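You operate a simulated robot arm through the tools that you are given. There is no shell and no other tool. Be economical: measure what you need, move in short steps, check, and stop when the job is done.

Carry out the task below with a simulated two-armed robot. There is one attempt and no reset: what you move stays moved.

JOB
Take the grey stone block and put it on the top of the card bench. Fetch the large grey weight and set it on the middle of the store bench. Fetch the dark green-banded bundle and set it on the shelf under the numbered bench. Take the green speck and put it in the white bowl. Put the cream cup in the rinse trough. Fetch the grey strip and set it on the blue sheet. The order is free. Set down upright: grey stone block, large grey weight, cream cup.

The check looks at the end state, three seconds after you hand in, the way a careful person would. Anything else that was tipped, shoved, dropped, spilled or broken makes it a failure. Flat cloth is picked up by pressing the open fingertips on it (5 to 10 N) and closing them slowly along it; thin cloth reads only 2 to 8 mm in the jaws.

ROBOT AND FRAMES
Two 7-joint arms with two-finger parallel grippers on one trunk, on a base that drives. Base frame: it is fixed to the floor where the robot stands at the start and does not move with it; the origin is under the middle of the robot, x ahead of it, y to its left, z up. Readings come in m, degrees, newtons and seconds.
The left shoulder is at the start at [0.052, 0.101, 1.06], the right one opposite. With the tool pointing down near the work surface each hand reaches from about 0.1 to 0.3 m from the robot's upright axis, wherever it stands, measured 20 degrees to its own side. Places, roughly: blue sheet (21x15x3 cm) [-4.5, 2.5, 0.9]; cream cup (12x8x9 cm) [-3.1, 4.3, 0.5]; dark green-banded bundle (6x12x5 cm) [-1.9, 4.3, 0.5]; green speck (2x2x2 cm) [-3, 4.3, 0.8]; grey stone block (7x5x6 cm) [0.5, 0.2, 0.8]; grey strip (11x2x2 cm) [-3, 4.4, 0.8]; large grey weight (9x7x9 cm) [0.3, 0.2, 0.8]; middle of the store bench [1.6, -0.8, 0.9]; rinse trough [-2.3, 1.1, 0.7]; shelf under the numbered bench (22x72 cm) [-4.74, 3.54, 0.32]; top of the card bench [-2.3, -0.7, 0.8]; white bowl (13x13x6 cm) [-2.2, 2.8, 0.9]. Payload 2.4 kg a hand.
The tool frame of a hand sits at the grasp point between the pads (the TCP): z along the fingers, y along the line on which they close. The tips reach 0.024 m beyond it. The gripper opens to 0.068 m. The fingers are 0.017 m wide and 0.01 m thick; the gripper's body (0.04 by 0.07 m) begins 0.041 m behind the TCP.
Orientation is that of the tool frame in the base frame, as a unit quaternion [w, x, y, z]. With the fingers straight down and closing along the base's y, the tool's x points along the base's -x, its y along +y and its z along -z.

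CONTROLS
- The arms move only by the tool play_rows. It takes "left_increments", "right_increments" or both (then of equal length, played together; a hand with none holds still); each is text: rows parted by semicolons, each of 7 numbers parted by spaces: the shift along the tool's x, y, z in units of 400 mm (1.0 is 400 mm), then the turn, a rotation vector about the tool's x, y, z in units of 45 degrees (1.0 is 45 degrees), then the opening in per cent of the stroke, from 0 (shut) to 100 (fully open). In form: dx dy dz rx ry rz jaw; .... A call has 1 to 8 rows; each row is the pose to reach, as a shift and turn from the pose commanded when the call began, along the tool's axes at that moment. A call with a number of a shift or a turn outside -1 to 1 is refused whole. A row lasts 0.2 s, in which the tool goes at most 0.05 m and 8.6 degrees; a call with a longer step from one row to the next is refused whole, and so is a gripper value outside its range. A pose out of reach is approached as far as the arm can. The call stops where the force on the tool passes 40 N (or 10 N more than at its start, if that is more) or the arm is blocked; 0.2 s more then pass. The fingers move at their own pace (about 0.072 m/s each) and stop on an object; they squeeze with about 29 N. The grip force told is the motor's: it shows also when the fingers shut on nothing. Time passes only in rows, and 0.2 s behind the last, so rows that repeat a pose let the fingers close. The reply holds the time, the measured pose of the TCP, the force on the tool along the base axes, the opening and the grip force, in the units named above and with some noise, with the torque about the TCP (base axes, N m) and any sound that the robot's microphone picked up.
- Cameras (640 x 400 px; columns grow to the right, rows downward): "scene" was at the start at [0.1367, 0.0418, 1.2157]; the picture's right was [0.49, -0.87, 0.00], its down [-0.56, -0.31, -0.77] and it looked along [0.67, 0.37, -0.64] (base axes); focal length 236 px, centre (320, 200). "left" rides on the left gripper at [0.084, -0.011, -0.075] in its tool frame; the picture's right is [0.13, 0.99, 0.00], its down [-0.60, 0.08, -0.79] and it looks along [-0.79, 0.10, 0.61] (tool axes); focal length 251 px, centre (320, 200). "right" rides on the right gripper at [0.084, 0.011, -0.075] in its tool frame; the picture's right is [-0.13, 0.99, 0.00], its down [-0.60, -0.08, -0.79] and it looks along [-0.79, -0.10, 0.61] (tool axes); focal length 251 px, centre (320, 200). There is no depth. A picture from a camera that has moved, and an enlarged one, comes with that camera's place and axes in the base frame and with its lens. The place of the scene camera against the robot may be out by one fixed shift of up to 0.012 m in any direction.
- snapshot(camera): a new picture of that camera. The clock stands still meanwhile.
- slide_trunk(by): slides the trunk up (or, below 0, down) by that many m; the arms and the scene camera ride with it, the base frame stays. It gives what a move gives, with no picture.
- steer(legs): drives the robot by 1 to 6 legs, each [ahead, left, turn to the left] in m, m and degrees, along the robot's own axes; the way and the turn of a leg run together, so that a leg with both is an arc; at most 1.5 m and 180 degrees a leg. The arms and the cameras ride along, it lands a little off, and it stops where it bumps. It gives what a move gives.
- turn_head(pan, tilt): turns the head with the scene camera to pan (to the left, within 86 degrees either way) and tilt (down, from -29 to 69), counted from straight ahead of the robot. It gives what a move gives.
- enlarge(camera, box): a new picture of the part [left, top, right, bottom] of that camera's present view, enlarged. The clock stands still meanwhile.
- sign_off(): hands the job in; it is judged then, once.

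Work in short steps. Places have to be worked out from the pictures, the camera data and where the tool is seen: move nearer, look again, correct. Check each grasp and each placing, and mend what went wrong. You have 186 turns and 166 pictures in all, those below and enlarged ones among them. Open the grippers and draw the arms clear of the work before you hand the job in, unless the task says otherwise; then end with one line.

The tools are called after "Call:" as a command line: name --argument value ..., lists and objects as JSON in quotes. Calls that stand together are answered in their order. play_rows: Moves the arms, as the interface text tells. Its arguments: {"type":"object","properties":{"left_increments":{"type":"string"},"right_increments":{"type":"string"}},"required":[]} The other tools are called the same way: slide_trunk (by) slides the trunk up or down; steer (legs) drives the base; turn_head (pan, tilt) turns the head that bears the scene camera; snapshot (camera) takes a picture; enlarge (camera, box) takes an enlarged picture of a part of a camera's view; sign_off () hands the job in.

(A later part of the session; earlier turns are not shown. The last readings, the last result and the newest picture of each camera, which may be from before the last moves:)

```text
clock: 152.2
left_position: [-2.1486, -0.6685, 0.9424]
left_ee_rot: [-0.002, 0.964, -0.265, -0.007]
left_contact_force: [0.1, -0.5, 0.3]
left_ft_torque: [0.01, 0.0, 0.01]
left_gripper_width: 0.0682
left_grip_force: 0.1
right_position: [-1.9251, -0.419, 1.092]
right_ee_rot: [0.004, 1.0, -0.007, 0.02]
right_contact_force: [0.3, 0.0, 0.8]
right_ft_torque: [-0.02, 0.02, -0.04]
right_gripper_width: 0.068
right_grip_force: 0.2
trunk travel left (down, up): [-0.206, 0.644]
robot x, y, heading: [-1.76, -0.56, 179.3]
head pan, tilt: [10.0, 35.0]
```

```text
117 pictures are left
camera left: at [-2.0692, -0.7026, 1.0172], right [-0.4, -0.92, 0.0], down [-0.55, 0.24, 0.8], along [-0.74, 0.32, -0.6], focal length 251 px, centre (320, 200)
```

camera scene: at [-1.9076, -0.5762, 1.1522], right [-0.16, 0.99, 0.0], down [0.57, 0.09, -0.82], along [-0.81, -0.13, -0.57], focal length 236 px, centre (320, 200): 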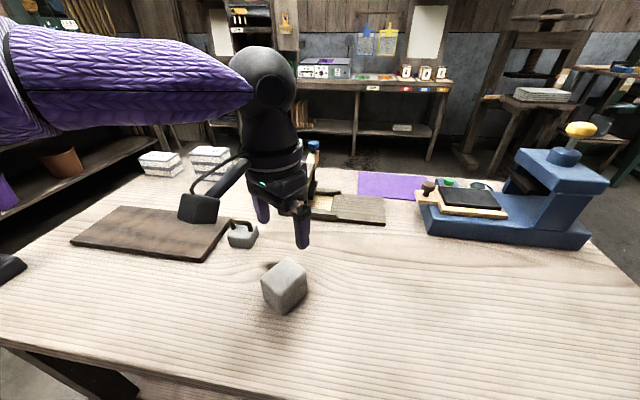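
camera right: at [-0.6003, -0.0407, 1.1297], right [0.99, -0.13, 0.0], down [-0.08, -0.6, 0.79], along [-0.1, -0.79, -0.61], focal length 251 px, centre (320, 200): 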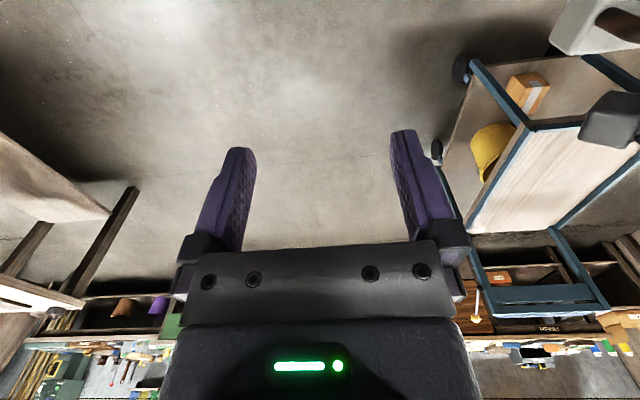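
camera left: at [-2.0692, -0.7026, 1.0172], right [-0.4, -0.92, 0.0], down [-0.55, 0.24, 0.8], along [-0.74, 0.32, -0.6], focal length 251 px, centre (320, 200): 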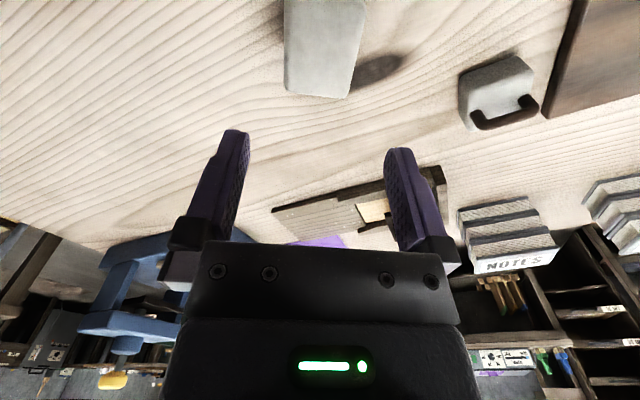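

The block stands square on the card bench. I draw the hand back, turn the wrist straight again, back off and look toward +y for the route north.

Call:
play_rows --left_increments "0.06 -0.04 0 0 0 -0.15 100; 0.13 -0.08 0 0 0 -0.3 100; 0.2 -0.12 -0.05 0 0 -0.45 100; 0.257 -0.155 -0.1 0 0 -0.6 100; 0.257 -0.155 -0.15 0 0 -0.667 100"

Call:
steer --legs '[[-0.25, 0, 0], [0, 0, -90]]'

Call:
turn_head --pan 20 --tilt 20

Call:
snapshot --camera "scene"

Call:
turn_head --pan -30 --tilt 25

Call:
snapshot --camera "scene"

```text
clock: 153.4
left_position: [-2.0278, -0.6684, 1.0011]
left_ee_rot: [-0.004, 1.0, -0.006, -0.008]
left_contact_force: [0.5, 0.0, -0.5]
left_ft_torque: [0.03, 0.0, -0.01]
left_gripper_width: 0.0677
left_grip_force: 0.0
right_position: [-1.9259, -0.4187, 1.0909]
right_ee_rot: [0.004, 1.0, -0.006, 0.019]
right_contact_force: [0.5, -0.1, 0.0]
right_ft_torque: [0.02, -0.03, 0.0]
right_gripper_width: 0.0681
right_grip_force: 0.0
trunk travel left (down, up): [-0.206, 0.644]
robot x, y, heading: [-1.7627, -0.5635, 179.5]
head pan, tilt: [10.0, 35.0]
```

```text
clock: 159.1
left_position: [-1.6086, -0.2961, 1.0004]
left_ee_rot: [0.008, -0.703, 0.711, 0.002]
left_contact_force: [-0.4, -0.5, -0.5]
left_ft_torque: [-0.03, -0.01, 0.0]
left_gripper_width: 0.0681
left_grip_force: 0.1
right_position: [-1.3585, -0.3974, 1.0907]
right_ee_rot: [-0.016, -0.704, 0.71, -0.011]
right_contact_force: [0.4, -0.9, -0.6]
right_ft_torque: [-0.02, 0.02, -0.01]
right_gripper_width: 0.0681
right_grip_force: 0.1
trunk travel left (down, up): [-0.206, 0.644]
robot x, y, heading: [-1.4971, -0.565, 89.7]
head pan, tilt: [10.0, 35.0]
```

```text
clock: 159.9
left_position: [-1.607, -0.2953, 0.9997]
left_ee_rot: [0.007, -0.703, 0.711, 0.002]
left_contact_force: [-1.1, -0.3, 0.2]
left_ft_torque: [0.01, -0.01, -0.01]
left_gripper_width: 0.0682
left_grip_force: 0.0
right_position: [-1.359, -0.3977, 1.0904]
right_ee_rot: [-0.016, -0.704, 0.71, -0.012]
right_contact_force: [0.7, -0.5, 0.0]
right_ft_torque: [-0.01, -0.02, 0.01]
right_gripper_width: 0.068
right_grip_force: 0.1
trunk travel left (down, up): [-0.206, 0.644]
robot x, y, heading: [-1.5022, -0.5665, 90.0]
head pan, tilt: [20.0, 20.0]
```

```text
116 pictures are left
camera scene: at [-1.5239, -0.4064, 1.1761], right [0.94, 0.33, 0.0], down [0.11, -0.32, -0.94], along [-0.31, 0.89, -0.34], focal length 236 px, centre (320, 200)
```

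scene: 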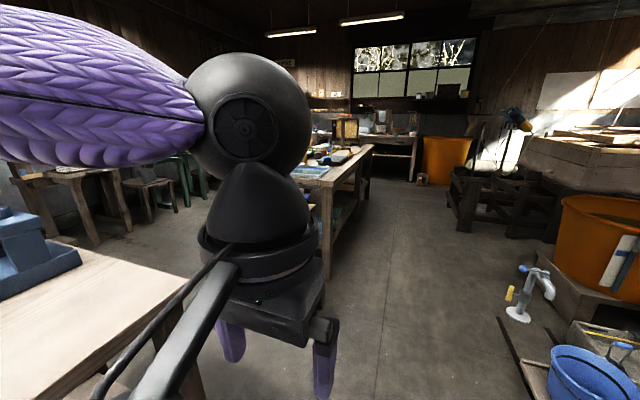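

```text
clock: 161.0
left_position: [-1.6089, -0.2951, 1.001]
left_ee_rot: [0.007, -0.703, 0.711, 0.003]
left_contact_force: [-0.2, -0.2, 0.7]
left_ft_torque: [0.01, -0.02, 0.01]
left_gripper_width: 0.0677
left_grip_force: 0.0
right_position: [-1.3593, -0.3972, 1.0917]
right_ee_rot: [-0.016, -0.704, 0.71, -0.011]
right_contact_force: [-0.6, -0.1, -0.2]
right_ft_torque: [0.03, -0.02, 0.01]
right_gripper_width: 0.0677
right_grip_force: 0.1
trunk travel left (down, up): [-0.206, 0.644]
robot x, y, heading: [-1.5024, -0.5647, 89.7]
head pan, tilt: [-30.0, 25.0]
```

```text
115 pictures are left
camera scene: at [-1.4462, -0.4147, 1.168], right [0.86, -0.51, 0.0], down [-0.21, -0.36, -0.91], along [0.46, 0.78, -0.42], focal length 236 px, centre (320, 200)
```

scene: 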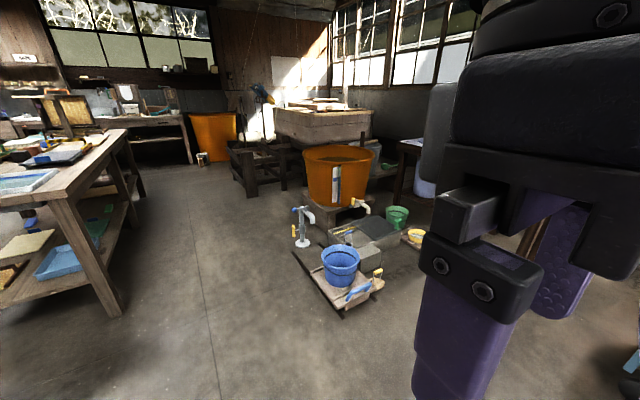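

There is a clear corridor at x about -1.45 between the long bench (edge near -1.95) and the buckets. I drive up it to y about 2.6 and look ahead and left.

Call:
steer --legs '[[1.5, 0, 0], [1.5, 0.05, 0]]'

Call:
turn_head --pan 20 --tilt 25

Call:
snapshot --camera "scene"

Call:
turn_head --pan 75 --tilt 30

Call:
snapshot --camera "scene"

```text
refused: leg 2 is longer than a leg can be; nothing moved
```

```text
clock: 162.2
left_position: [-1.608, -0.2944, 1.0011]
left_ee_rot: [0.008, -0.703, 0.711, 0.002]
left_contact_force: [0.1, 0.6, 0.5]
left_ft_torque: [0.01, 0.0, 0.02]
left_gripper_width: 0.0679
left_grip_force: 0.0
right_position: [-1.3587, -0.3988, 1.0908]
right_ee_rot: [-0.016, -0.703, 0.711, -0.011]
right_contact_force: [0.4, -0.1, 0.1]
right_ft_torque: [-0.04, 0.02, -0.05]
right_gripper_width: 0.0679
right_grip_force: 0.0
trunk travel left (down, up): [-0.206, 0.644]
robot x, y, heading: [-1.5013, -0.569, 89.4]
head pan, tilt: [20.0, 25.0]
```

```text
114 pictures are left
camera scene: at [-1.5236, -0.4074, 1.168], right [0.94, 0.33, 0.0], down [0.14, -0.4, -0.91], along [-0.3, 0.85, -0.42], focal length 236 px, centre (320, 200)
```

scene: 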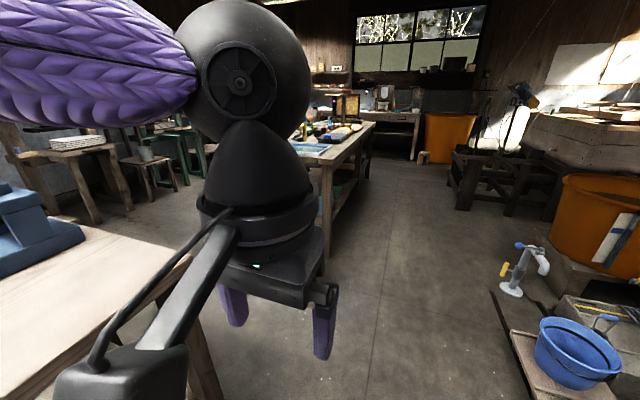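

```text
clock: 163.5
left_position: [-1.6084, -0.2952, 1.0013]
left_ee_rot: [0.007, -0.704, 0.711, 0.003]
left_contact_force: [-0.1, 1.2, -0.1]
left_ft_torque: [0.01, 0.02, -0.05]
left_gripper_width: 0.0684
left_grip_force: 0.0
right_position: [-1.3594, -0.3974, 1.0909]
right_ee_rot: [-0.016, -0.704, 0.71, -0.011]
right_contact_force: [0.7, -0.1, -1.1]
right_ft_torque: [-0.01, -0.03, -0.05]
right_gripper_width: 0.0678
right_grip_force: 0.1
trunk travel left (down, up): [-0.206, 0.644]
robot x, y, heading: [-1.5016, -0.5655, 89.6]
head pan, tilt: [75.0, 30.0]
```

```text
113 pictures are left
camera scene: at [-1.5799, -0.4701, 1.1601], right [0.27, 0.96, 0.0], down [0.48, -0.13, -0.87], along [-0.83, 0.23, -0.5], focal length 236 px, centre (320, 200)
```

scene: 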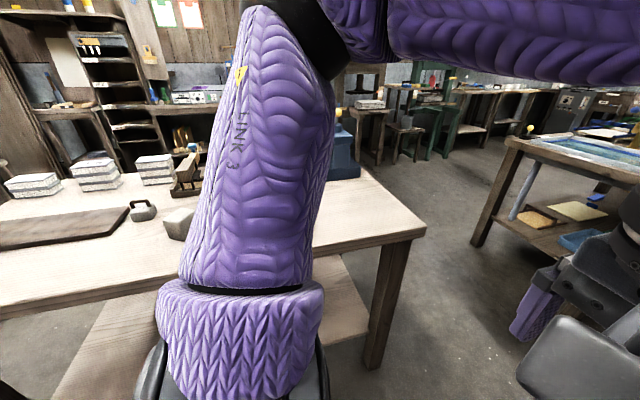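

The leg was a hair too long; I resend it shorter. The block is seen standing on the card bench, and the big blue tray at the centre bench's near end looks like the rinse trough.

Call:
steer --legs '[[1.45, 0, 0], [1.45, 0.05, 0]]'

Call:
turn_head --pan 20 --tilt 25

Call:
snapshot --camera "scene"

Call:
turn_head --pan 75 --tilt 30

Call:
snapshot --camera "scene"

```text
clock: 177.5
left_position: [-1.633, 2.6158, 1.0003]
left_ee_rot: [0.008, -0.701, 0.713, 0.002]
left_contact_force: [0.2, 0.0, 0.9]
left_ft_torque: [0.0, -0.01, 0.01]
left_gripper_width: 0.0681
left_grip_force: 0.1
right_position: [-1.3859, 2.5121, 1.0912]
right_ee_rot: [-0.016, -0.702, 0.712, -0.01]
right_contact_force: [-0.2, 0.7, -0.2]
right_ft_torque: [0.01, 0.0, -0.03]
right_gripper_width: 0.0682
right_grip_force: 0.1
trunk travel left (down, up): [-0.206, 0.644]
robot x, y, heading: [-1.5309, 2.3468, 89.2]
head pan, tilt: [75.0, 30.0]
```

```text
clock: 178.8
left_position: [-1.6354, 2.616, 1.0013]
left_ee_rot: [0.007, -0.701, 0.713, 0.003]
left_contact_force: [-0.2, 0.6, -1.2]
left_ft_torque: [-0.01, 0.02, 0.0]
left_gripper_width: 0.0679
left_grip_force: 0.0
right_position: [-1.3851, 2.5107, 1.0912]
right_ee_rot: [-0.015, -0.702, 0.712, -0.01]
right_contact_force: [0.0, 0.5, -0.3]
right_ft_torque: [-0.01, 0.05, -0.05]
right_gripper_width: 0.0679
right_grip_force: 0.0
trunk travel left (down, up): [-0.206, 0.644]
robot x, y, heading: [-1.53, 2.3437, 89.2]
head pan, tilt: [20.0, 25.0]
```

```text
112 pictures are left
camera scene: at [-1.55, 2.5027, 1.168], right [0.94, 0.33, 0.0], down [0.14, -0.4, -0.91], along [-0.3, 0.85, -0.42], focal length 236 px, centre (320, 200)
```

scene: 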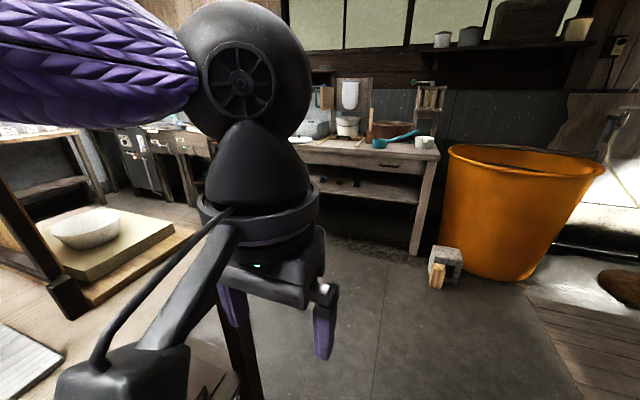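

```text
clock: 180.0
left_position: [-1.6328, 2.6144, 1.0013]
left_ee_rot: [0.008, -0.702, 0.712, 0.002]
left_contact_force: [-0.1, -0.9, 0.7]
left_ft_torque: [0.0, -0.04, 0.01]
left_gripper_width: 0.068
left_grip_force: 0.0
right_position: [-1.3847, 2.5128, 1.0896]
right_ee_rot: [-0.017, -0.702, 0.712, -0.011]
right_contact_force: [0.5, 0.1, -0.2]
right_ft_torque: [0.02, -0.01, -0.01]
right_gripper_width: 0.068
right_grip_force: 0.1
trunk travel left (down, up): [-0.206, 0.644]
robot x, y, heading: [-1.5276, 2.3428, 89.3]
head pan, tilt: [75.0, 30.0]
```

```text
111 pictures are left
camera scene: at [-1.6065, 2.4403, 1.1601], right [0.27, 0.96, 0.0], down [0.48, -0.14, -0.87], along [-0.83, 0.23, -0.5], focal length 236 px, centre (320, 200)
```

scene: 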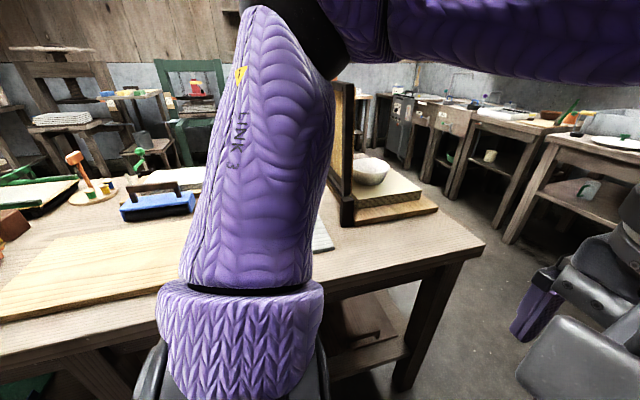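

The bowl stands on a platform at the centre bench's far end, and the far benches hold the rest; the dark item at the shelf near (-1.88, 4.3, 0.46) is the bundle. I drive to about (-1.75, 3.5), lower the trunk and look.

Call:
steer --legs '[[1.1, 0.1, 0]]'

Call:
slide_trunk --by -0.15

Call:
turn_head --pan 8 --tilt 30

Call:
snapshot --camera "scene"

```text
clock: 185.6
left_position: [-1.7147, 3.7165, 1.0008]
left_ee_rot: [0.009, -0.699, 0.715, 0.002]
left_contact_force: [0.7, 0.8, 0.6]
left_ft_torque: [0.0, 0.02, -0.01]
left_gripper_width: 0.0679
left_grip_force: 0.0
right_position: [-1.466, 3.6095, 1.0905]
right_ee_rot: [-0.017, -0.7, 0.714, -0.011]
right_contact_force: [0.6, -0.2, 0.4]
right_ft_torque: [0.01, 0.01, 0.0]
right_gripper_width: 0.0679
right_grip_force: 0.1
trunk travel left (down, up): [-0.206, 0.644]
robot x, y, heading: [-1.6146, 3.445, 88.9]
head pan, tilt: [75.0, 30.0]
```

```text
clock: 187.4
left_position: [-1.7159, 3.7174, 0.8504]
left_ee_rot: [0.007, -0.699, 0.715, 0.003]
left_contact_force: [-0.1, 0.1, 0.8]
left_ft_torque: [0.02, 0.02, 0.02]
left_gripper_width: 0.068
left_grip_force: 0.1
right_position: [-1.4677, 3.6107, 0.9411]
right_ee_rot: [-0.017, -0.7, 0.714, -0.011]
right_contact_force: [0.0, -0.5, -0.5]
right_ft_torque: [0.01, -0.03, 0.0]
right_gripper_width: 0.0681
right_grip_force: 0.1
trunk travel left (down, up): [-0.056, 0.794]
robot x, y, heading: [-1.6112, 3.4514, 89.2]
head pan, tilt: [75.0, 30.0]
```

```text
clock: 188.8
left_position: [-1.715, 3.7166, 0.8514]
left_ee_rot: [0.007, -0.699, 0.715, 0.001]
left_contact_force: [0.2, -0.4, 0.0]
left_ft_torque: [0.0, 0.01, 0.04]
left_gripper_width: 0.0682
left_grip_force: 0.0
right_position: [-1.4667, 3.6123, 0.9414]
right_ee_rot: [-0.017, -0.699, 0.715, -0.01]
right_contact_force: [-0.1, 0.4, 0.3]
right_ft_torque: [0.0, 0.0, -0.01]
right_gripper_width: 0.0679
right_grip_force: 0.0
trunk travel left (down, up): [-0.056, 0.794]
robot x, y, heading: [-1.6092, 3.4468, 88.9]
head pan, tilt: [8.0, 30.0]
```

```text
110 pictures are left
camera scene: at [-1.6122, 3.6533, 1.0053], right [0.99, 0.12, 0.0], down [0.06, -0.5, -0.87], along [-0.11, 0.86, -0.5], focal length 236 px, centre (320, 200)
```

scene: 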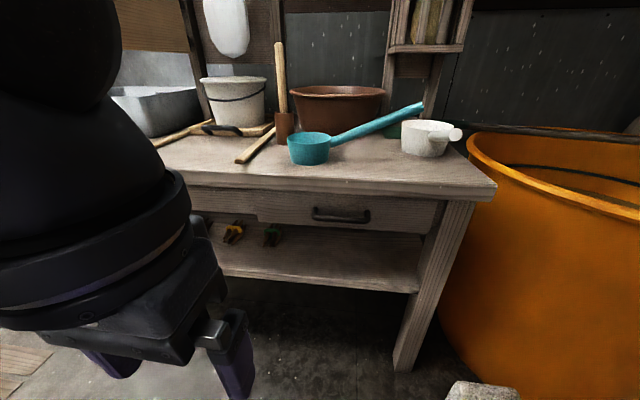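

Two bundles lie on the shelf, one with a yellow band and one with a green band. I enlarge to see the green-banded one.

Call:
enlarge --camera "scene" --box '[200, 200, 320, 290]'

```text
4.44 times, centred on (260, 245) of scene
camera zoom: at [-1.6122, 3.6533, 1.0053], right [0.99, 0.12, 0.0], down [0.06, -0.5, -0.87], along [-0.11, 0.86, -0.5], focal length 1048 px, centre (587, 0)
```

zoom: 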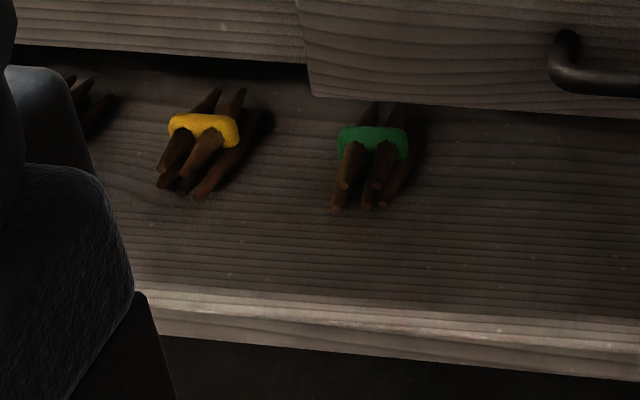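

The bundle lies along y at about x -1.86, y 4.24 to 4.35, under a drawer with some 20 cm of height. I need the hand nearly horizontal with its camera on top, so I test rolling the left wrist by 180 degrees in free space.

Call:
play_rows --left_increments "0 0 0 0 0 -0.19 100; 0 0 0 0 0 -0.38 100; 0 0 0 0 0 -0.57 100; 0 0 0 0 0 -0.76 100; 0 0 0 0 0 -0.94 100; 0 0 0 0 0 -1 100"

Call:
play_rows --left_increments "0 0 0 0 0 -0.19 100; 0 0 0 0 0 -0.38 100; 0 0 0 0 0 -0.57 100; 0 0 0 0 0 -0.76 100; 0 0 0 0 0 -0.94 100; 0 0 0 0 0 -1 100"

Call:
play_rows --left_increments "0 0 0 0 0 -0.19 100; 0 0 0 0 0 -0.38 100; 0 0 0 0 0 -0.57 100; 0 0 0 0 0 -0.76 100; 0 0 0 0 0 -0.94 100; 0 0 0 0 0 -1 100"

Call:
play_rows --left_increments "0 0 0 0 0 -0.19 100; 0 0 0 0 0 -0.38 100; 0 0 0 0 0 -0.57 100; 0 0 0 0 0 -0.76 100; 0 0 0 0 0 -0.94 100; 0 0 0 0 0 -1 100"

```text
clock: 190.2
left_position: [-1.7158, 3.7165, 0.8507]
left_ee_rot: [-0.008, 0.92, -0.392, 0.002]
left_contact_force: [-0.8, 0.8, -0.1]
left_ft_torque: [0.02, 0.01, -0.01]
left_gripper_width: 0.0679
left_grip_force: 0.0
right_position: [-1.4672, 3.6114, 0.9402]
right_ee_rot: [-0.016, -0.7, 0.714, -0.011]
right_contact_force: [-0.3, 0.6, -0.2]
right_ft_torque: [-0.02, 0.02, 0.01]
right_gripper_width: 0.0681
right_grip_force: 0.2
trunk travel left (down, up): [-0.056, 0.794]
robot x, y, heading: [-1.6138, 3.4483, 89.0]
head pan, tilt: [8.0, 30.0]
```

```text
clock: 191.6
left_position: [-1.7162, 3.7163, 0.8508]
left_ee_rot: [-0.007, 1.0, -0.01, 0.003]
left_contact_force: [0.1, -0.4, 0.3]
left_ft_torque: [0.02, 0.0, 0.0]
left_gripper_width: 0.0681
left_grip_force: 0.1
right_position: [-1.467, 3.6105, 0.9421]
right_ee_rot: [-0.016, -0.7, 0.714, -0.011]
right_contact_force: [-0.7, 0.2, -0.6]
right_ft_torque: [0.0, 0.0, 0.02]
right_gripper_width: 0.0679
right_grip_force: 0.0
trunk travel left (down, up): [-0.056, 0.794]
robot x, y, heading: [-1.6132, 3.4474, 89.2]
head pan, tilt: [8.0, 30.0]
```

```text
clock: 193.0
left_position: [-1.764, 3.7149, 0.856]
left_ee_rot: [-0.005, 0.929, 0.371, 0.009]
left_contact_force: [-0.1, 1.1, -0.1]
left_ft_torque: [0.01, -0.02, 0.0]
left_gripper_width: 0.0681
left_grip_force: 0.1
left hand out of reach, approached as far as the arm can: row 4, 5, 6
right_position: [-1.4669, 3.611, 0.9408]
right_ee_rot: [-0.017, -0.7, 0.714, -0.011]
right_contact_force: [0.1, 0.0, -0.4]
right_ft_torque: [0.02, 0.02, -0.01]
right_gripper_width: 0.0679
right_grip_force: 0.1
trunk travel left (down, up): [-0.056, 0.794]
robot x, y, heading: [-1.6105, 3.4426, 88.9]
head pan, tilt: [8.0, 30.0]
```

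```text
clock: 194.4
left_position: [-1.9423, 3.7403, 0.8436]
left_ee_rot: [0.003, 0.722, 0.691, 0.013]
left_contact_force: [-0.5, -0.4, -0.9]
left_ft_torque: [0.01, 0.0, 0.0]
left_gripper_width: 0.0679
left_grip_force: 0.2
left hand out of reach, approached as far as the arm can: row 1, 2, 3, 4, 5, 6
right_position: [-1.4659, 3.6112, 0.9413]
right_ee_rot: [-0.017, -0.7, 0.714, -0.013]
right_contact_force: [-0.8, -0.1, -0.6]
right_ft_torque: [0.01, 0.02, -0.01]
right_gripper_width: 0.0678
right_grip_force: 0.0
trunk travel left (down, up): [-0.056, 0.794]
robot x, y, heading: [-1.6129, 3.4448, 88.8]
head pan, tilt: [8.0, 30.0]
```

The roll worked when the hand swung out to x = -1.94. I take that position as the command and pitch the tool up toward horizontal (camera on top).

Call:
play_rows --left_increments "0 -0.1 0 0 0.1 0 100; 0 -0.2 0 0 0.25 0 100; 0 -0.3 0 0 0.4 0 100; 0 -0.4 0 0 0.55 0 100; 0 -0.5 0 0 0.7 0 100; 0 -0.56 0 0 0.85 0 100; 0 -0.56 0 0 1.0 0 100; 0 -0.56 0 0 1.0 0 100"

Call:
snapshot --camera "left"

```text
clock: 196.2
left_position: [-2.1675, 3.7453, 0.844]
left_ee_rot: [-0.269, 0.658, 0.644, 0.281]
left_contact_force: [-0.9, -0.5, 0.2]
left_ft_torque: [0.04, -0.02, -0.01]
left_gripper_width: 0.0679
left_grip_force: 0.1
right_position: [-1.469, 3.6106, 0.9409]
right_ee_rot: [-0.016, -0.7, 0.714, -0.011]
right_contact_force: [-0.7, -0.3, -0.5]
right_ft_torque: [0.0, 0.01, 0.0]
right_gripper_width: 0.0681
right_grip_force: 0.1
trunk travel left (down, up): [-0.056, 0.794]
robot x, y, heading: [-1.6114, 3.4473, 88.9]
head pan, tilt: [8.0, 30.0]
```

```text
108 pictures are left
camera left: at [-2.179, 3.7512, 0.957], right [0.99, 0.07, 0.1], down [0.06, -0.99, 0.12], along [0.11, -0.11, -0.99], focal length 251 px, centre (320, 200)
```

left: 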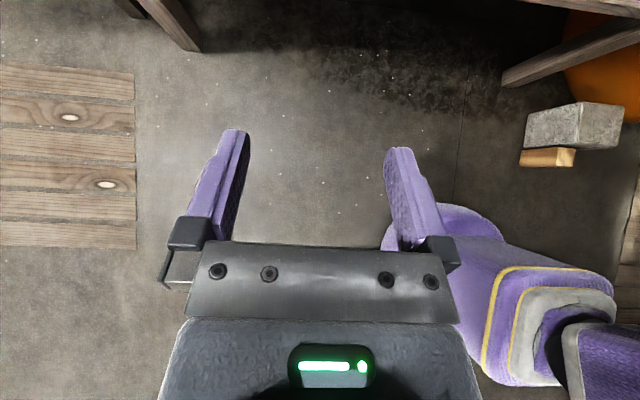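

The command had already followed; the hand is now at x = -2.17, pitched 45 degrees. I pitch 35 degrees more and come back 16 cm toward the body.

Call:
play_rows --left_increments "0 0.07 0 0 0.15 0 100; 0 0.14 0 0 0.3 0 100; 0 0.21 0 0 0.45 0 100; 0 0.28 0 0 0.6 0 100; 0 0.35 0 0 0.75 0 100; 0 0.4 0 0 0.8 0 100; 0 0.4 0 0 0.8 0 100"

Call:
snapshot --camera "left"

Call:
turn_head --pan 25 --tilt 45

Call:
snapshot --camera "scene"

```text
clock: 197.8
left_position: [-2.0087, 3.7434, 0.8455]
left_ee_rot: [-0.456, 0.538, 0.529, 0.471]
left_contact_force: [0.6, -0.5, -0.3]
left_ft_torque: [-0.04, 0.03, 0.01]
left_gripper_width: 0.068
left_grip_force: 0.1
right_position: [-1.4683, 3.6102, 0.9408]
right_ee_rot: [-0.016, -0.699, 0.715, -0.011]
right_contact_force: [0.1, 0.2, 0.1]
right_ft_torque: [0.01, -0.04, -0.02]
right_gripper_width: 0.068
right_grip_force: 0.1
trunk travel left (down, up): [-0.056, 0.794]
robot x, y, heading: [-1.6117, 3.4466, 88.6]
head pan, tilt: [8.0, 30.0]
```

```text
107 pictures are left
camera left: at [-2.0209, 3.6806, 0.9393], right [0.99, 0.0, 0.14], down [0.06, -0.87, -0.49], along [0.12, 0.49, -0.86], focal length 251 px, centre (320, 200)
```

left: 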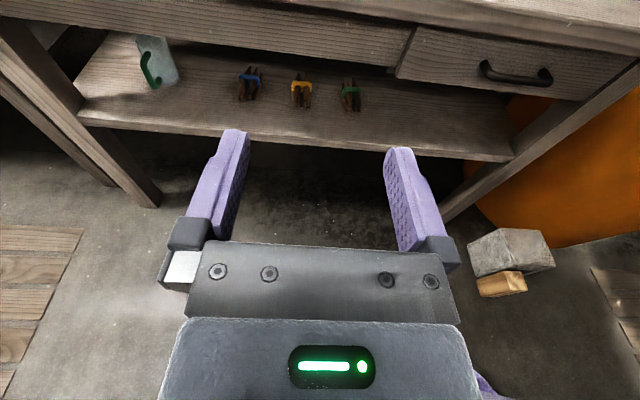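

```text
clock: 198.6
left_position: [-2.0082, 3.7434, 0.8447]
left_ee_rot: [-0.456, 0.538, 0.53, 0.47]
left_contact_force: [-0.1, -0.1, -0.4]
left_ft_torque: [0.0, -0.01, 0.02]
left_gripper_width: 0.0681
left_grip_force: 0.2
right_position: [-1.467, 3.6108, 0.9418]
right_ee_rot: [-0.016, -0.7, 0.714, -0.011]
right_contact_force: [-0.4, -0.6, -0.3]
right_ft_torque: [-0.01, 0.0, -0.04]
right_gripper_width: 0.0679
right_grip_force: 0.0
trunk travel left (down, up): [-0.056, 0.794]
robot x, y, heading: [-1.6131, 3.4424, 88.9]
head pan, tilt: [25.0, 45.0]
```

```text
106 pictures are left
camera scene: at [-1.6343, 3.6378, 0.9828], right [0.91, 0.41, 0.0], down [0.29, -0.65, -0.71], along [-0.29, 0.65, -0.71], focal length 236 px, centre (320, 200)
```

scene: 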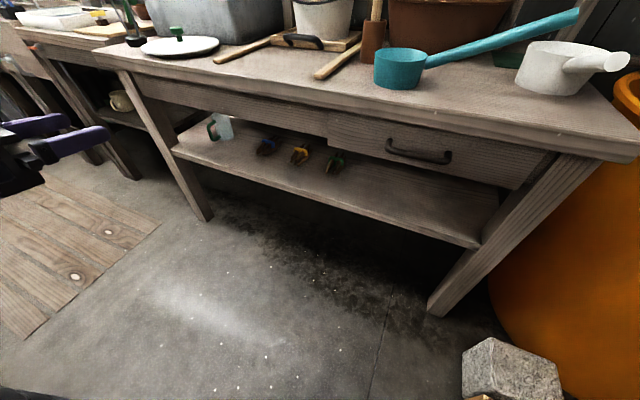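

The wrist view is now ideal: three bundles (blue, yellow, green); both cameras put the green band at (-1.865, 4.293, 0.48). I lower the trunk and then the hand to z about 0.5 here in free space to test the reach.

Call:
slide_trunk --by -0.05

Call:
play_rows --left_increments "-0.1 0 0 0 0 0 100; -0.2 0 0 0 0 0 100; -0.3 0 0 0 0 0 100; -0.4 0 0 0 0 0 100; -0.5 0 0 0 0 0 100; -0.6 0 0 0 0 0 100; -0.72 0 0.05 0 0 0 100; -0.72 0 0.1 0 0 0 100"

Call:
snapshot --camera "left"

```text
clock: 199.5
left_position: [-2.0088, 3.7426, 0.7939]
left_ee_rot: [-0.456, 0.538, 0.53, 0.47]
left_contact_force: [0.6, -0.8, 0.7]
left_ft_torque: [0.0, -0.04, 0.02]
left_gripper_width: 0.0679
left_grip_force: 0.0
right_position: [-1.4673, 3.6115, 0.8898]
right_ee_rot: [-0.017, -0.7, 0.714, -0.011]
right_contact_force: [-0.2, -0.5, -0.4]
right_ft_torque: [0.03, 0.0, 0.0]
right_gripper_width: 0.068
right_grip_force: 0.0
trunk travel left (down, up): [-0.006, 0.844]
robot x, y, heading: [-1.6143, 3.4434, 89.2]
head pan, tilt: [25.0, 45.0]
```

```text
refused: row 7 steps farther than a row can; nothing moved
```

```text
105 pictures are left
camera left: at [-2.0205, 3.6805, 0.8891], right [0.99, 0.0, 0.14], down [0.06, -0.87, -0.48], along [0.12, 0.49, -0.86], focal length 251 px, centre (320, 200)
```

left: 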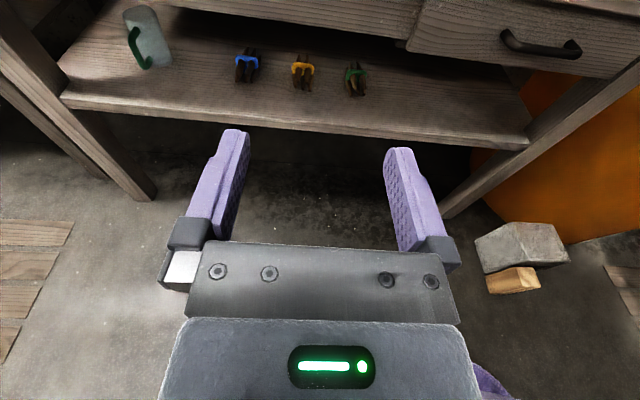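

The last row stepped too far; I resend with smaller steps.

Call:
play_rows --left_increments "-0.1 0 0 0 0 0 100; -0.2 0 0 0 0 0 100; -0.3 0 0 0 0 0 100; -0.4 0 0 0 0 0 100; -0.5 0 0 0 0 0 100; -0.6 0 0 0 0 0 100; -0.7 0 0.03 0 0 0 100; -0.7 0 0.06 0 0 0 100"

Call:
snapshot --camera "left"

```text
clock: 201.3
left_position: [-2.0401, 3.7462, 0.5199]
left_ee_rot: [-0.456, 0.539, 0.53, 0.47]
left_contact_force: [0.6, 0.3, 0.2]
left_ft_torque: [0.0, -0.01, -0.01]
left_gripper_width: 0.0681
left_grip_force: 0.1
left hand out of reach, approached as far as the arm can: row 1, 2, 3, 4, 5, 6, 7, 8
right_position: [-1.4681, 3.6108, 0.8901]
right_ee_rot: [-0.016, -0.7, 0.714, -0.011]
right_contact_force: [0.0, -0.4, 0.7]
right_ft_torque: [-0.02, 0.01, 0.01]
right_gripper_width: 0.0678
right_grip_force: 0.0
trunk travel left (down, up): [-0.006, 0.844]
robot x, y, heading: [-1.6124, 3.4475, 88.7]
head pan, tilt: [25.0, 45.0]
```

```text
104 pictures are left
camera left: at [-2.0533, 3.6837, 0.6141], right [0.99, -0.01, 0.13], down [0.06, -0.87, -0.48], along [0.12, 0.49, -0.87], focal length 251 px, centre (320, 200)
```

left: 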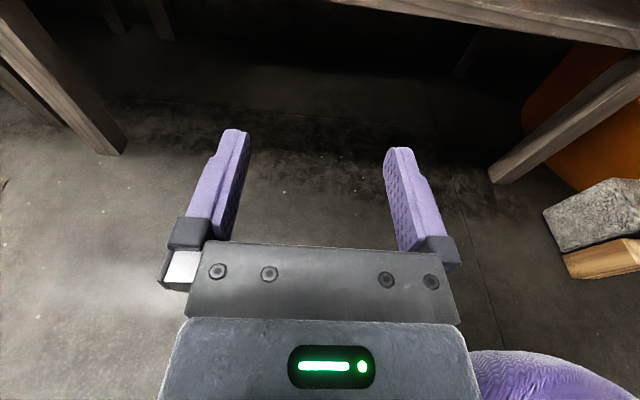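

The hand gets to z = 0.52. I test extending it 15 cm forward here, still in front of the bench.

Call:
play_rows --left_increments "0 0 0.1 0 0 0 100; 0 0 0.2 0 0 0 100; 0 0 0.3 0 0 0 100; 0 0 0.38 0 0 0 100; -0.05 0 0.38 0 0 0 100; -0.05 0 0.38 0 0 0 100"

```text
clock: 202.7
left_position: [-2.0303, 3.8292, 0.5339]
left_ee_rot: [-0.456, 0.538, 0.53, 0.47]
left_contact_force: [0.2, 0.7, 0.0]
left_ft_torque: [-0.01, 0.0, 0.0]
left_gripper_width: 0.0682
left_grip_force: 0.0
left hand out of reach, approached as far as the arm can: row 2, 3, 4, 5, 6
right_position: [-1.467, 3.6115, 0.8904]
right_ee_rot: [-0.016, -0.7, 0.714, -0.011]
right_contact_force: [-0.7, -0.1, -0.1]
right_ft_torque: [-0.02, 0.01, 0.0]
right_gripper_width: 0.0682
right_grip_force: 0.1
trunk travel left (down, up): [-0.006, 0.844]
robot x, y, heading: [-1.6153, 3.4425, 89.1]
head pan, tilt: [25.0, 45.0]
```

Call:
play_rows --left_increments "0 0.1 0 0 0 0 100; 0 0.2 0 0 0 0 100; -0.03 0.25 0.06 0 0 0 100; -0.08 0.25 0.12 0 0 0 100; -0.1 0.25 0.15 0 0 0 100; -0.1 0.25 0.15 0 0 0 100"

```text
clock: 204.1
left_position: [-1.995, 3.8457, 0.5639]
left_ee_rot: [-0.455, 0.54, 0.529, 0.471]
left_contact_force: [0.7, -0.3, -0.6]
left_ft_torque: [-0.03, -0.04, 0.01]
left_gripper_width: 0.0679
left_grip_force: 0.1
left hand out of reach, approached as far as the arm can: row 1, 2, 3, 4, 5, 6
right_position: [-1.468, 3.6113, 0.8907]
right_ee_rot: [-0.016, -0.699, 0.714, -0.011]
right_contact_force: [-0.3, 0.1, 0.3]
right_ft_torque: [0.0, 0.0, 0.01]
right_gripper_width: 0.068
right_grip_force: 0.0
trunk travel left (down, up): [-0.006, 0.844]
robot x, y, heading: [-1.6155, 3.4453, 88.8]
head pan, tilt: [25.0, 45.0]
```

The flipped posture is limited inward. I test whether pointing the hand 35 degrees to the right frees the arm, which would correspond to standing turned to the left.

Call:
play_rows --left_increments "0 0 0 -0.19 0 0 100; 0 0 0 -0.38 0 0 100; 0 0 0 -0.57 0 0 100; 0 0 0 -0.76 0 0 100; 0 0.1 0 -0.76 0 0 100; 0 0.2 0 -0.76 0 0 100; 0 0.3 0 -0.76 0 0 100; 0 0.3 0 -0.76 0 0 100"

```text
clock: 205.9
left_position: [-1.889, 3.8229, 0.5863]
left_ee_rot: [-0.277, 0.649, 0.368, 0.605]
left_contact_force: [0.4, 0.0, -1.3]
left_ft_torque: [-0.02, -0.01, 0.01]
left_gripper_width: 0.0678
left_grip_force: 0.0
left hand out of reach, approached as far as the arm can: row 2, 3, 4, 5, 6, 7, 8
right_position: [-1.4677, 3.6114, 0.8904]
right_ee_rot: [-0.016, -0.699, 0.715, -0.011]
right_contact_force: [-0.3, 0.3, 0.0]
right_ft_torque: [-0.02, 0.03, 0.01]
right_gripper_width: 0.0679
right_grip_force: 0.0
trunk travel left (down, up): [-0.006, 0.844]
robot x, y, heading: [-1.6133, 3.4476, 88.9]
head pan, tilt: [25.0, 45.0]
```

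That direction loses forward reach. I test the opposite: pointing the hand 35 degrees to the left of the heading while extending outward.

Call:
play_rows --left_increments "0 -0.1 0 0.19 0 0 100; 0 -0.2 0 0.38 0 0 100; 0 -0.3 0 0.57 0 0 100; 0 -0.3 0 0.76 0 0 100; 0 -0.3 0 0.95 0 0 100; 0 -0.3 0 1 0 0 100"

Call:
play_rows --left_increments "0 0 0 0.19 0 0 100; 0 0 0.05 0.38 0 0 100; 0 0 0.1 0.57 0 0 100; -0.05 0 0.2 0.57 0 0 100; -0.1 0 0.3 0.57 0 0 100; -0.15 0 0.4 0.57 0 0 100; -0.15 0 0.4 0.57 0 0 100"

```text
clock: 207.3
left_position: [-2.0026, 3.8541, 0.5918]
left_ee_rot: [-0.504, 0.494, 0.57, 0.42]
left_contact_force: [0.2, -0.8, 1.3]
left_ft_torque: [-0.03, 0.0, -0.02]
left_gripper_width: 0.068
left_grip_force: 0.0
left hand out of reach, approached as far as the arm can: row 1, 2, 3, 4, 5, 6
right_position: [-1.4672, 3.6105, 0.8914]
right_ee_rot: [-0.017, -0.699, 0.715, -0.01]
right_contact_force: [0.7, 0.2, -0.1]
right_ft_torque: [-0.03, 0.02, -0.02]
right_gripper_width: 0.0678
right_grip_force: 0.2
trunk travel left (down, up): [-0.006, 0.844]
robot x, y, heading: [-1.6094, 3.445, 88.8]
head pan, tilt: [25.0, 45.0]
```

```text
clock: 208.9
left_position: [-2.1624, 3.7788, 0.6011]
left_ee_rot: [-0.601, 0.37, 0.65, 0.282]
left_contact_force: [-0.8, 0.2, 0.9]
left_ft_torque: [0.0, 0.04, 0.01]
left_gripper_width: 0.0681
left_grip_force: 0.0
left hand out of reach, approached as far as the arm can: row 1, 2, 3, 4, 5, 6, 7
right_position: [-1.468, 3.6112, 0.8905]
right_ee_rot: [-0.016, -0.7, 0.714, -0.011]
right_contact_force: [-0.3, 0.0, -0.3]
right_ft_torque: [0.04, 0.01, 0.02]
right_gripper_width: 0.0682
right_grip_force: 0.1
trunk travel left (down, up): [-0.006, 0.844]
robot x, y, heading: [-1.6096, 3.4453, 88.9]
head pan, tilt: [25.0, 45.0]
```

Pointing left gives far more reach (0.585 m along the pointing direction). So I back off, turn 35 degrees right so that the hand points along +y, and re-lower the hand in free space.

Call:
steer --legs '[[-0.15, 0, 0], [0, 0, -35]]'

Call:
play_rows --left_increments "-0.08 0 -0.03 0 0 0 100; -0.16 0 -0.06 0 0 0 100; -0.24 0 -0.1 0 0 0 100; -0.26 0 -0.1 0 0 0 100"

Call:
turn_head --pan 50 --tilt 40

Call:
snapshot --camera "scene"

```text
clock: 211.9
left_position: [-1.8732, 3.8847, 0.6016]
left_ee_rot: [-0.488, 0.549, 0.508, 0.45]
left_contact_force: [0.2, 0.1, -0.6]
left_ft_torque: [0.02, 0.01, -0.04]
left_gripper_width: 0.068
left_grip_force: 0.1
right_position: [-1.4012, 3.3506, 0.8906]
right_ee_rot: [-0.019, -0.452, 0.892, -0.005]
right_contact_force: [-0.5, -0.3, -0.4]
right_ft_torque: [0.0, 0.04, 0.01]
right_gripper_width: 0.068
right_grip_force: 0.1
trunk travel left (down, up): [-0.006, 0.844]
robot x, y, heading: [-1.6158, 3.2955, 53.7]
head pan, tilt: [25.0, 45.0]
```

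```text
clock: 212.9
left_position: [-1.8826, 3.8324, 0.5018]
left_ee_rot: [-0.489, 0.55, 0.507, 0.45]
left_contact_force: [0.0, 0.1, 0.4]
left_ft_torque: [-0.01, -0.02, 0.02]
left_gripper_width: 0.0683
left_grip_force: 0.1
left hand out of reach, approached as far as the arm can: row 1
right_position: [-1.4012, 3.3493, 0.8917]
right_ee_rot: [-0.018, -0.453, 0.892, -0.006]
right_contact_force: [0.6, -0.4, 0.2]
right_ft_torque: [-0.01, 0.04, 0.0]
right_gripper_width: 0.0681
right_grip_force: 0.1
trunk travel left (down, up): [-0.006, 0.844]
robot x, y, heading: [-1.6142, 3.2969, 54.1]
head pan, tilt: [25.0, 45.0]
```

```text
clock: 213.8
left_position: [-1.8822, 3.8318, 0.5034]
left_ee_rot: [-0.489, 0.55, 0.507, 0.45]
left_contact_force: [-0.4, -0.2, 0.3]
left_ft_torque: [-0.02, 0.07, -0.01]
left_gripper_width: 0.0682
left_grip_force: 0.1
right_position: [-1.4015, 3.3484, 0.8905]
right_ee_rot: [-0.018, -0.452, 0.892, -0.006]
right_contact_force: [-0.2, -0.3, -0.2]
right_ft_torque: [-0.04, 0.0, 0.0]
right_gripper_width: 0.0682
right_grip_force: 0.0
trunk travel left (down, up): [-0.006, 0.844]
robot x, y, heading: [-1.6133, 3.2941, 53.9]
head pan, tilt: [50.0, 40.0]
```

```text
103 pictures are left
camera scene: at [-1.5461, 3.4897, 0.9375], right [0.97, 0.24, 0.0], down [0.15, -0.62, -0.77], along [-0.18, 0.74, -0.64], focal length 236 px, centre (320, 200)
```

scene: 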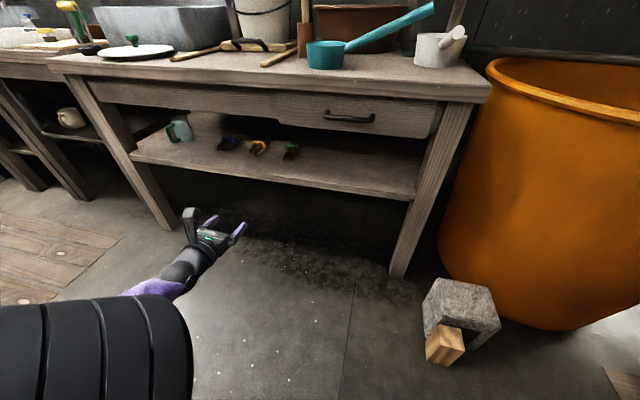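

The hand points along +y at z = 0.50. I tilt it 10 degrees more downward for shelf clearance, then drive 25 cm toward the shelf and check from the wrist camera.

Call:
play_rows --left_increments "0 0 0 0 -0.11 0 100; 0 0 0 0 -0.22 0 100; 0 0 0 0 -0.22 0 100"

Call:
steer --legs '[[0.213, 0.132, 0]]'

Call:
snapshot --camera "left"

Call:
snapshot --camera "scene"

```text
clock: 214.6
left_position: [-1.881, 3.8333, 0.5039]
left_ee_rot: [-0.448, 0.582, 0.542, 0.409]
left_contact_force: [0.7, 0.1, -0.2]
left_ft_torque: [-0.03, 0.0, 0.0]
left_gripper_width: 0.0682
left_grip_force: 0.0
right_position: [-1.4012, 3.3489, 0.8901]
right_ee_rot: [-0.018, -0.452, 0.892, -0.006]
right_contact_force: [0.3, -0.1, -1.3]
right_ft_torque: [0.0, 0.03, -0.02]
right_gripper_width: 0.068
right_grip_force: 0.1
trunk travel left (down, up): [-0.006, 0.844]
robot x, y, heading: [-1.6172, 3.293, 53.7]
head pan, tilt: [50.0, 40.0]
```

```text
clock: 216.4
left_position: [-1.8672, 4.0825, 0.504]
left_ee_rot: [-0.449, 0.58, 0.543, 0.407]
left_contact_force: [0.3, -0.2, 0.0]
left_ft_torque: [-0.04, 0.0, 0.02]
left_gripper_width: 0.068
left_grip_force: 0.1
right_position: [-1.3864, 3.6002, 0.89]
right_ee_rot: [-0.019, -0.452, 0.892, -0.006]
right_contact_force: [0.2, 0.2, 0.1]
right_ft_torque: [-0.02, 0.02, 0.02]
right_gripper_width: 0.0676
right_grip_force: 0.1
trunk travel left (down, up): [-0.006, 0.844]
robot x, y, heading: [-1.6001, 3.5438, 53.9]
head pan, tilt: [50.0, 40.0]
```

```text
102 pictures are left
camera left: at [-1.8701, 4.033, 0.6064], right [1.0, 0.03, 0.05], down [0.04, -0.92, -0.38], along [0.03, 0.38, -0.92], focal length 251 px, centre (320, 200)
```

left: 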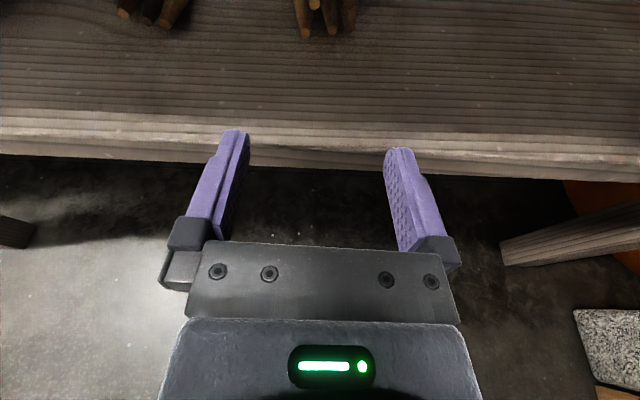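

```text
101 pictures are left
camera scene: at [-1.531, 3.7401, 0.9375], right [0.97, 0.24, 0.0], down [0.16, -0.62, -0.77], along [-0.19, 0.74, -0.64], focal length 236 px, centre (320, 200)
```

scene: 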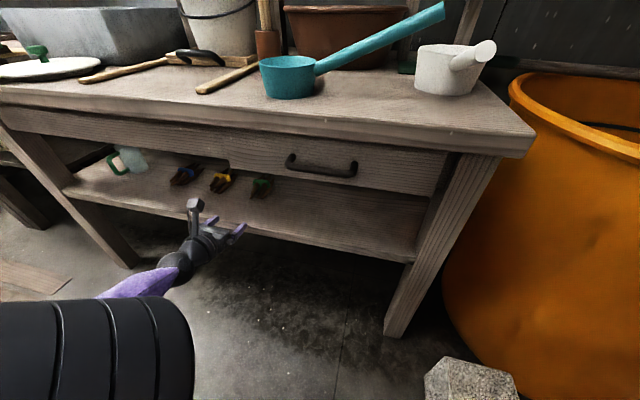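

The bundle's front centre is at x = -1.865, straight ahead; shelf front y about 4.15, shelf top about 0.465. I drive 11 cm more so the tips stop just before it, and recheck.

Call:
steer --legs '[[0.089, 0.065, 0]]'

Call:
snapshot --camera "left"

```text
clock: 217.7
left_position: [-1.8675, 4.1956, 0.5033]
left_ee_rot: [-0.45, 0.58, 0.544, 0.407]
left_contact_force: [-0.4, 0.4, 0.4]
left_ft_torque: [0.02, 0.0, -0.03]
left_gripper_width: 0.0677
left_grip_force: 0.0
right_position: [-1.3837, 3.7127, 0.8917]
right_ee_rot: [-0.019, -0.454, 0.891, -0.005]
right_contact_force: [0.6, -0.4, 0.1]
right_ft_torque: [0.02, -0.01, 0.01]
right_gripper_width: 0.068
right_grip_force: 0.1
trunk travel left (down, up): [-0.006, 0.844]
robot x, y, heading: [-1.6002, 3.659, 54.1]
head pan, tilt: [50.0, 40.0]
```

```text
100 pictures are left
camera left: at [-1.8701, 4.1446, 0.6064], right [1.0, 0.03, 0.05], down [0.05, -0.92, -0.38], along [0.03, 0.38, -0.92], focal length 251 px, centre (320, 200)
```

left: 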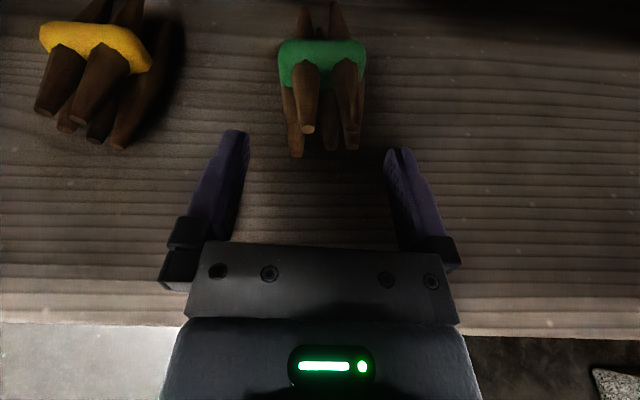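

The bundle is centred between the fingers. I narrow the jaws a little (to clear the yellow bundle) and push 6.8 cm forward, then look.

Call:
play_rows --left_increments "0 0.005 0 0 0 0 88; 0.009 0.005 0.06 0 0 0 88; 0.018 0.005 0.12 0 0 0 88; 0.026 0.005 0.169 0 0 0 88; 0.026 0.005 0.169 0 0 0 88"

Call:
snapshot --camera "left"

```text
clock: 218.8
left_position: [-1.8693, 4.2504, 0.5074]
left_ee_rot: [-0.45, 0.58, 0.544, 0.407]
left_contact_force: [0.2, 1.1, -0.1]
left_ft_torque: [0.01, 0.0, -0.03]
left_gripper_width: 0.0602
left_grip_force: 0.3
left hand out of reach, approached as far as the arm can: row 4, 5
right_position: [-1.384, 3.7131, 0.8893]
right_ee_rot: [-0.019, -0.454, 0.891, -0.004]
right_contact_force: [0.8, -0.2, 0.4]
right_ft_torque: [0.04, -0.02, 0.03]
right_gripper_width: 0.068
right_grip_force: 0.0
trunk travel left (down, up): [-0.006, 0.844]
robot x, y, heading: [-1.6002, 3.6579, 54.1]
head pan, tilt: [50.0, 40.0]
```

```text
99 pictures are left
camera left: at [-1.8718, 4.2019, 0.6089], right [1.0, 0.03, 0.05], down [0.04, -0.93, -0.38], along [0.03, 0.38, -0.93], focal length 251 px, centre (320, 200)
```

left: 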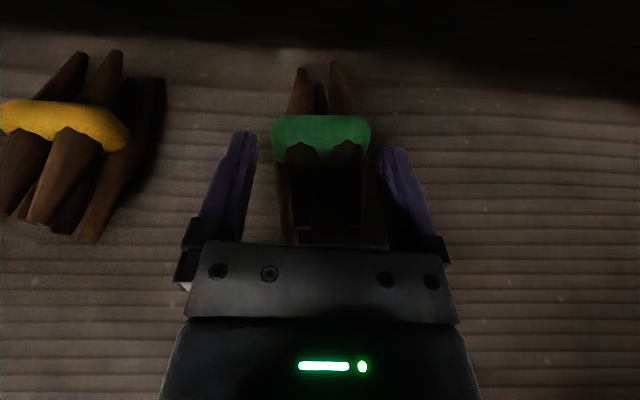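

The fingers straddle the green-banded bundle but sit a little high. I move the base 1.5 cm closer while bringing the hand 1.2 cm down at the same y, then close.

Call:
steer --legs '[[0.012, 0.009, 0]]'

Call:
play_rows --left_increments "-0.02 0 -0.028 0 0 0 88; -0.039 0 -0.028 0 0 0 88; -0.039 0 -0.028 0 0 0 88"

Call:
snapshot --camera "left"

```text
clock: 219.6
left_position: [-1.87, 4.2665, 0.5067]
left_ee_rot: [-0.45, 0.579, 0.544, 0.407]
left_contact_force: [-0.2, -0.3, 0.1]
left_ft_torque: [-0.04, -0.01, 0.0]
left_gripper_width: 0.06
left_grip_force: 0.0
right_position: [-1.3847, 3.7281, 0.8914]
right_ee_rot: [-0.019, -0.455, 0.89, -0.005]
right_contact_force: [0.3, -0.3, 0.6]
right_ft_torque: [-0.04, 0.0, -0.01]
right_gripper_width: 0.0679
right_grip_force: 0.0
trunk travel left (down, up): [-0.006, 0.844]
robot x, y, heading: [-1.5977, 3.6738, 54.0]
head pan, tilt: [50.0, 40.0]
```

```text
clock: 220.4
left_position: [-1.8692, 4.2518, 0.4952]
left_ee_rot: [-0.45, 0.58, 0.545, 0.405]
left_contact_force: [0.0, -0.1, -0.7]
left_ft_torque: [0.03, 0.0, 0.01]
left_gripper_width: 0.0596
left_grip_force: 0.1
right_position: [-1.3853, 3.7282, 0.8912]
right_ee_rot: [-0.019, -0.455, 0.89, -0.004]
right_contact_force: [0.2, -0.7, 0.0]
right_ft_torque: [-0.01, -0.02, -0.01]
right_gripper_width: 0.0681
right_grip_force: 0.0
trunk travel left (down, up): [-0.006, 0.844]
robot x, y, heading: [-1.5984, 3.6748, 54.0]
head pan, tilt: [50.0, 40.0]
```

```text
98 pictures are left
camera left: at [-1.8729, 4.2016, 0.5969], right [1.0, 0.03, 0.05], down [0.05, -0.93, -0.38], along [0.03, 0.38, -0.93], focal length 251 px, centre (320, 200)
```

left: 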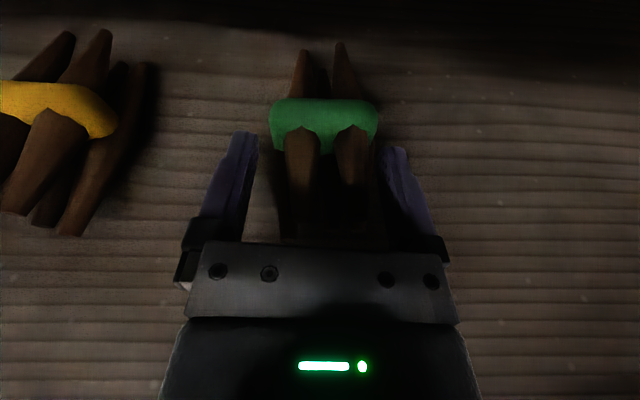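

Clear on both sides. I close the jaws.

Call:
play_rows --left_increments "0 0.003 0 0 0 0 70; 0 0.003 0 0 0 0 50; 0 0.003 0 0 0 0 30; 0 0.003 0 0 0 0 30; 0 0.003 0 0 0 0 30"

Call:
snapshot --camera "left"

```text
clock: 221.6
left_position: [-1.8702, 4.2512, 0.4964]
left_ee_rot: [-0.45, 0.579, 0.544, 0.407]
left_contact_force: [-1.6, 1.0, 4.3]
left_ft_torque: [0.06, -0.09, 0.07]
left_gripper_width: 0.053
left_grip_force: 29.1
right_position: [-1.3853, 3.7283, 0.8917]
right_ee_rot: [-0.019, -0.455, 0.89, -0.005]
right_contact_force: [-0.4, -0.8, 0.4]
right_ft_torque: [0.01, 0.0, 0.03]
right_gripper_width: 0.0681
right_grip_force: 0.0
trunk travel left (down, up): [-0.006, 0.844]
robot x, y, heading: [-1.6005, 3.6715, 53.8]
head pan, tilt: [50.0, 40.0]
```

```text
97 pictures are left
camera left: at [-1.8718, 4.2014, 0.597], right [1.0, 0.03, 0.05], down [0.05, -0.92, -0.38], along [0.03, 0.38, -0.92], focal length 251 px, centre (320, 200)
```

left: 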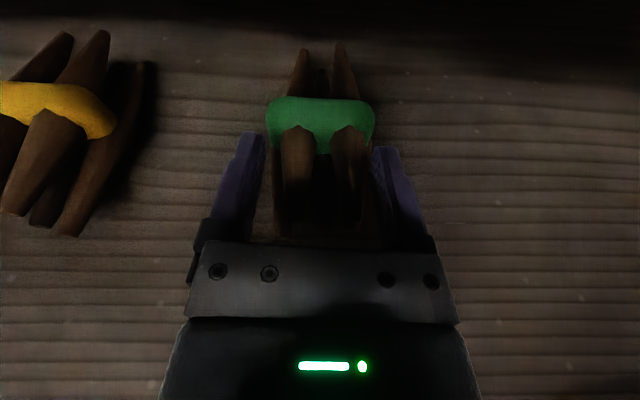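

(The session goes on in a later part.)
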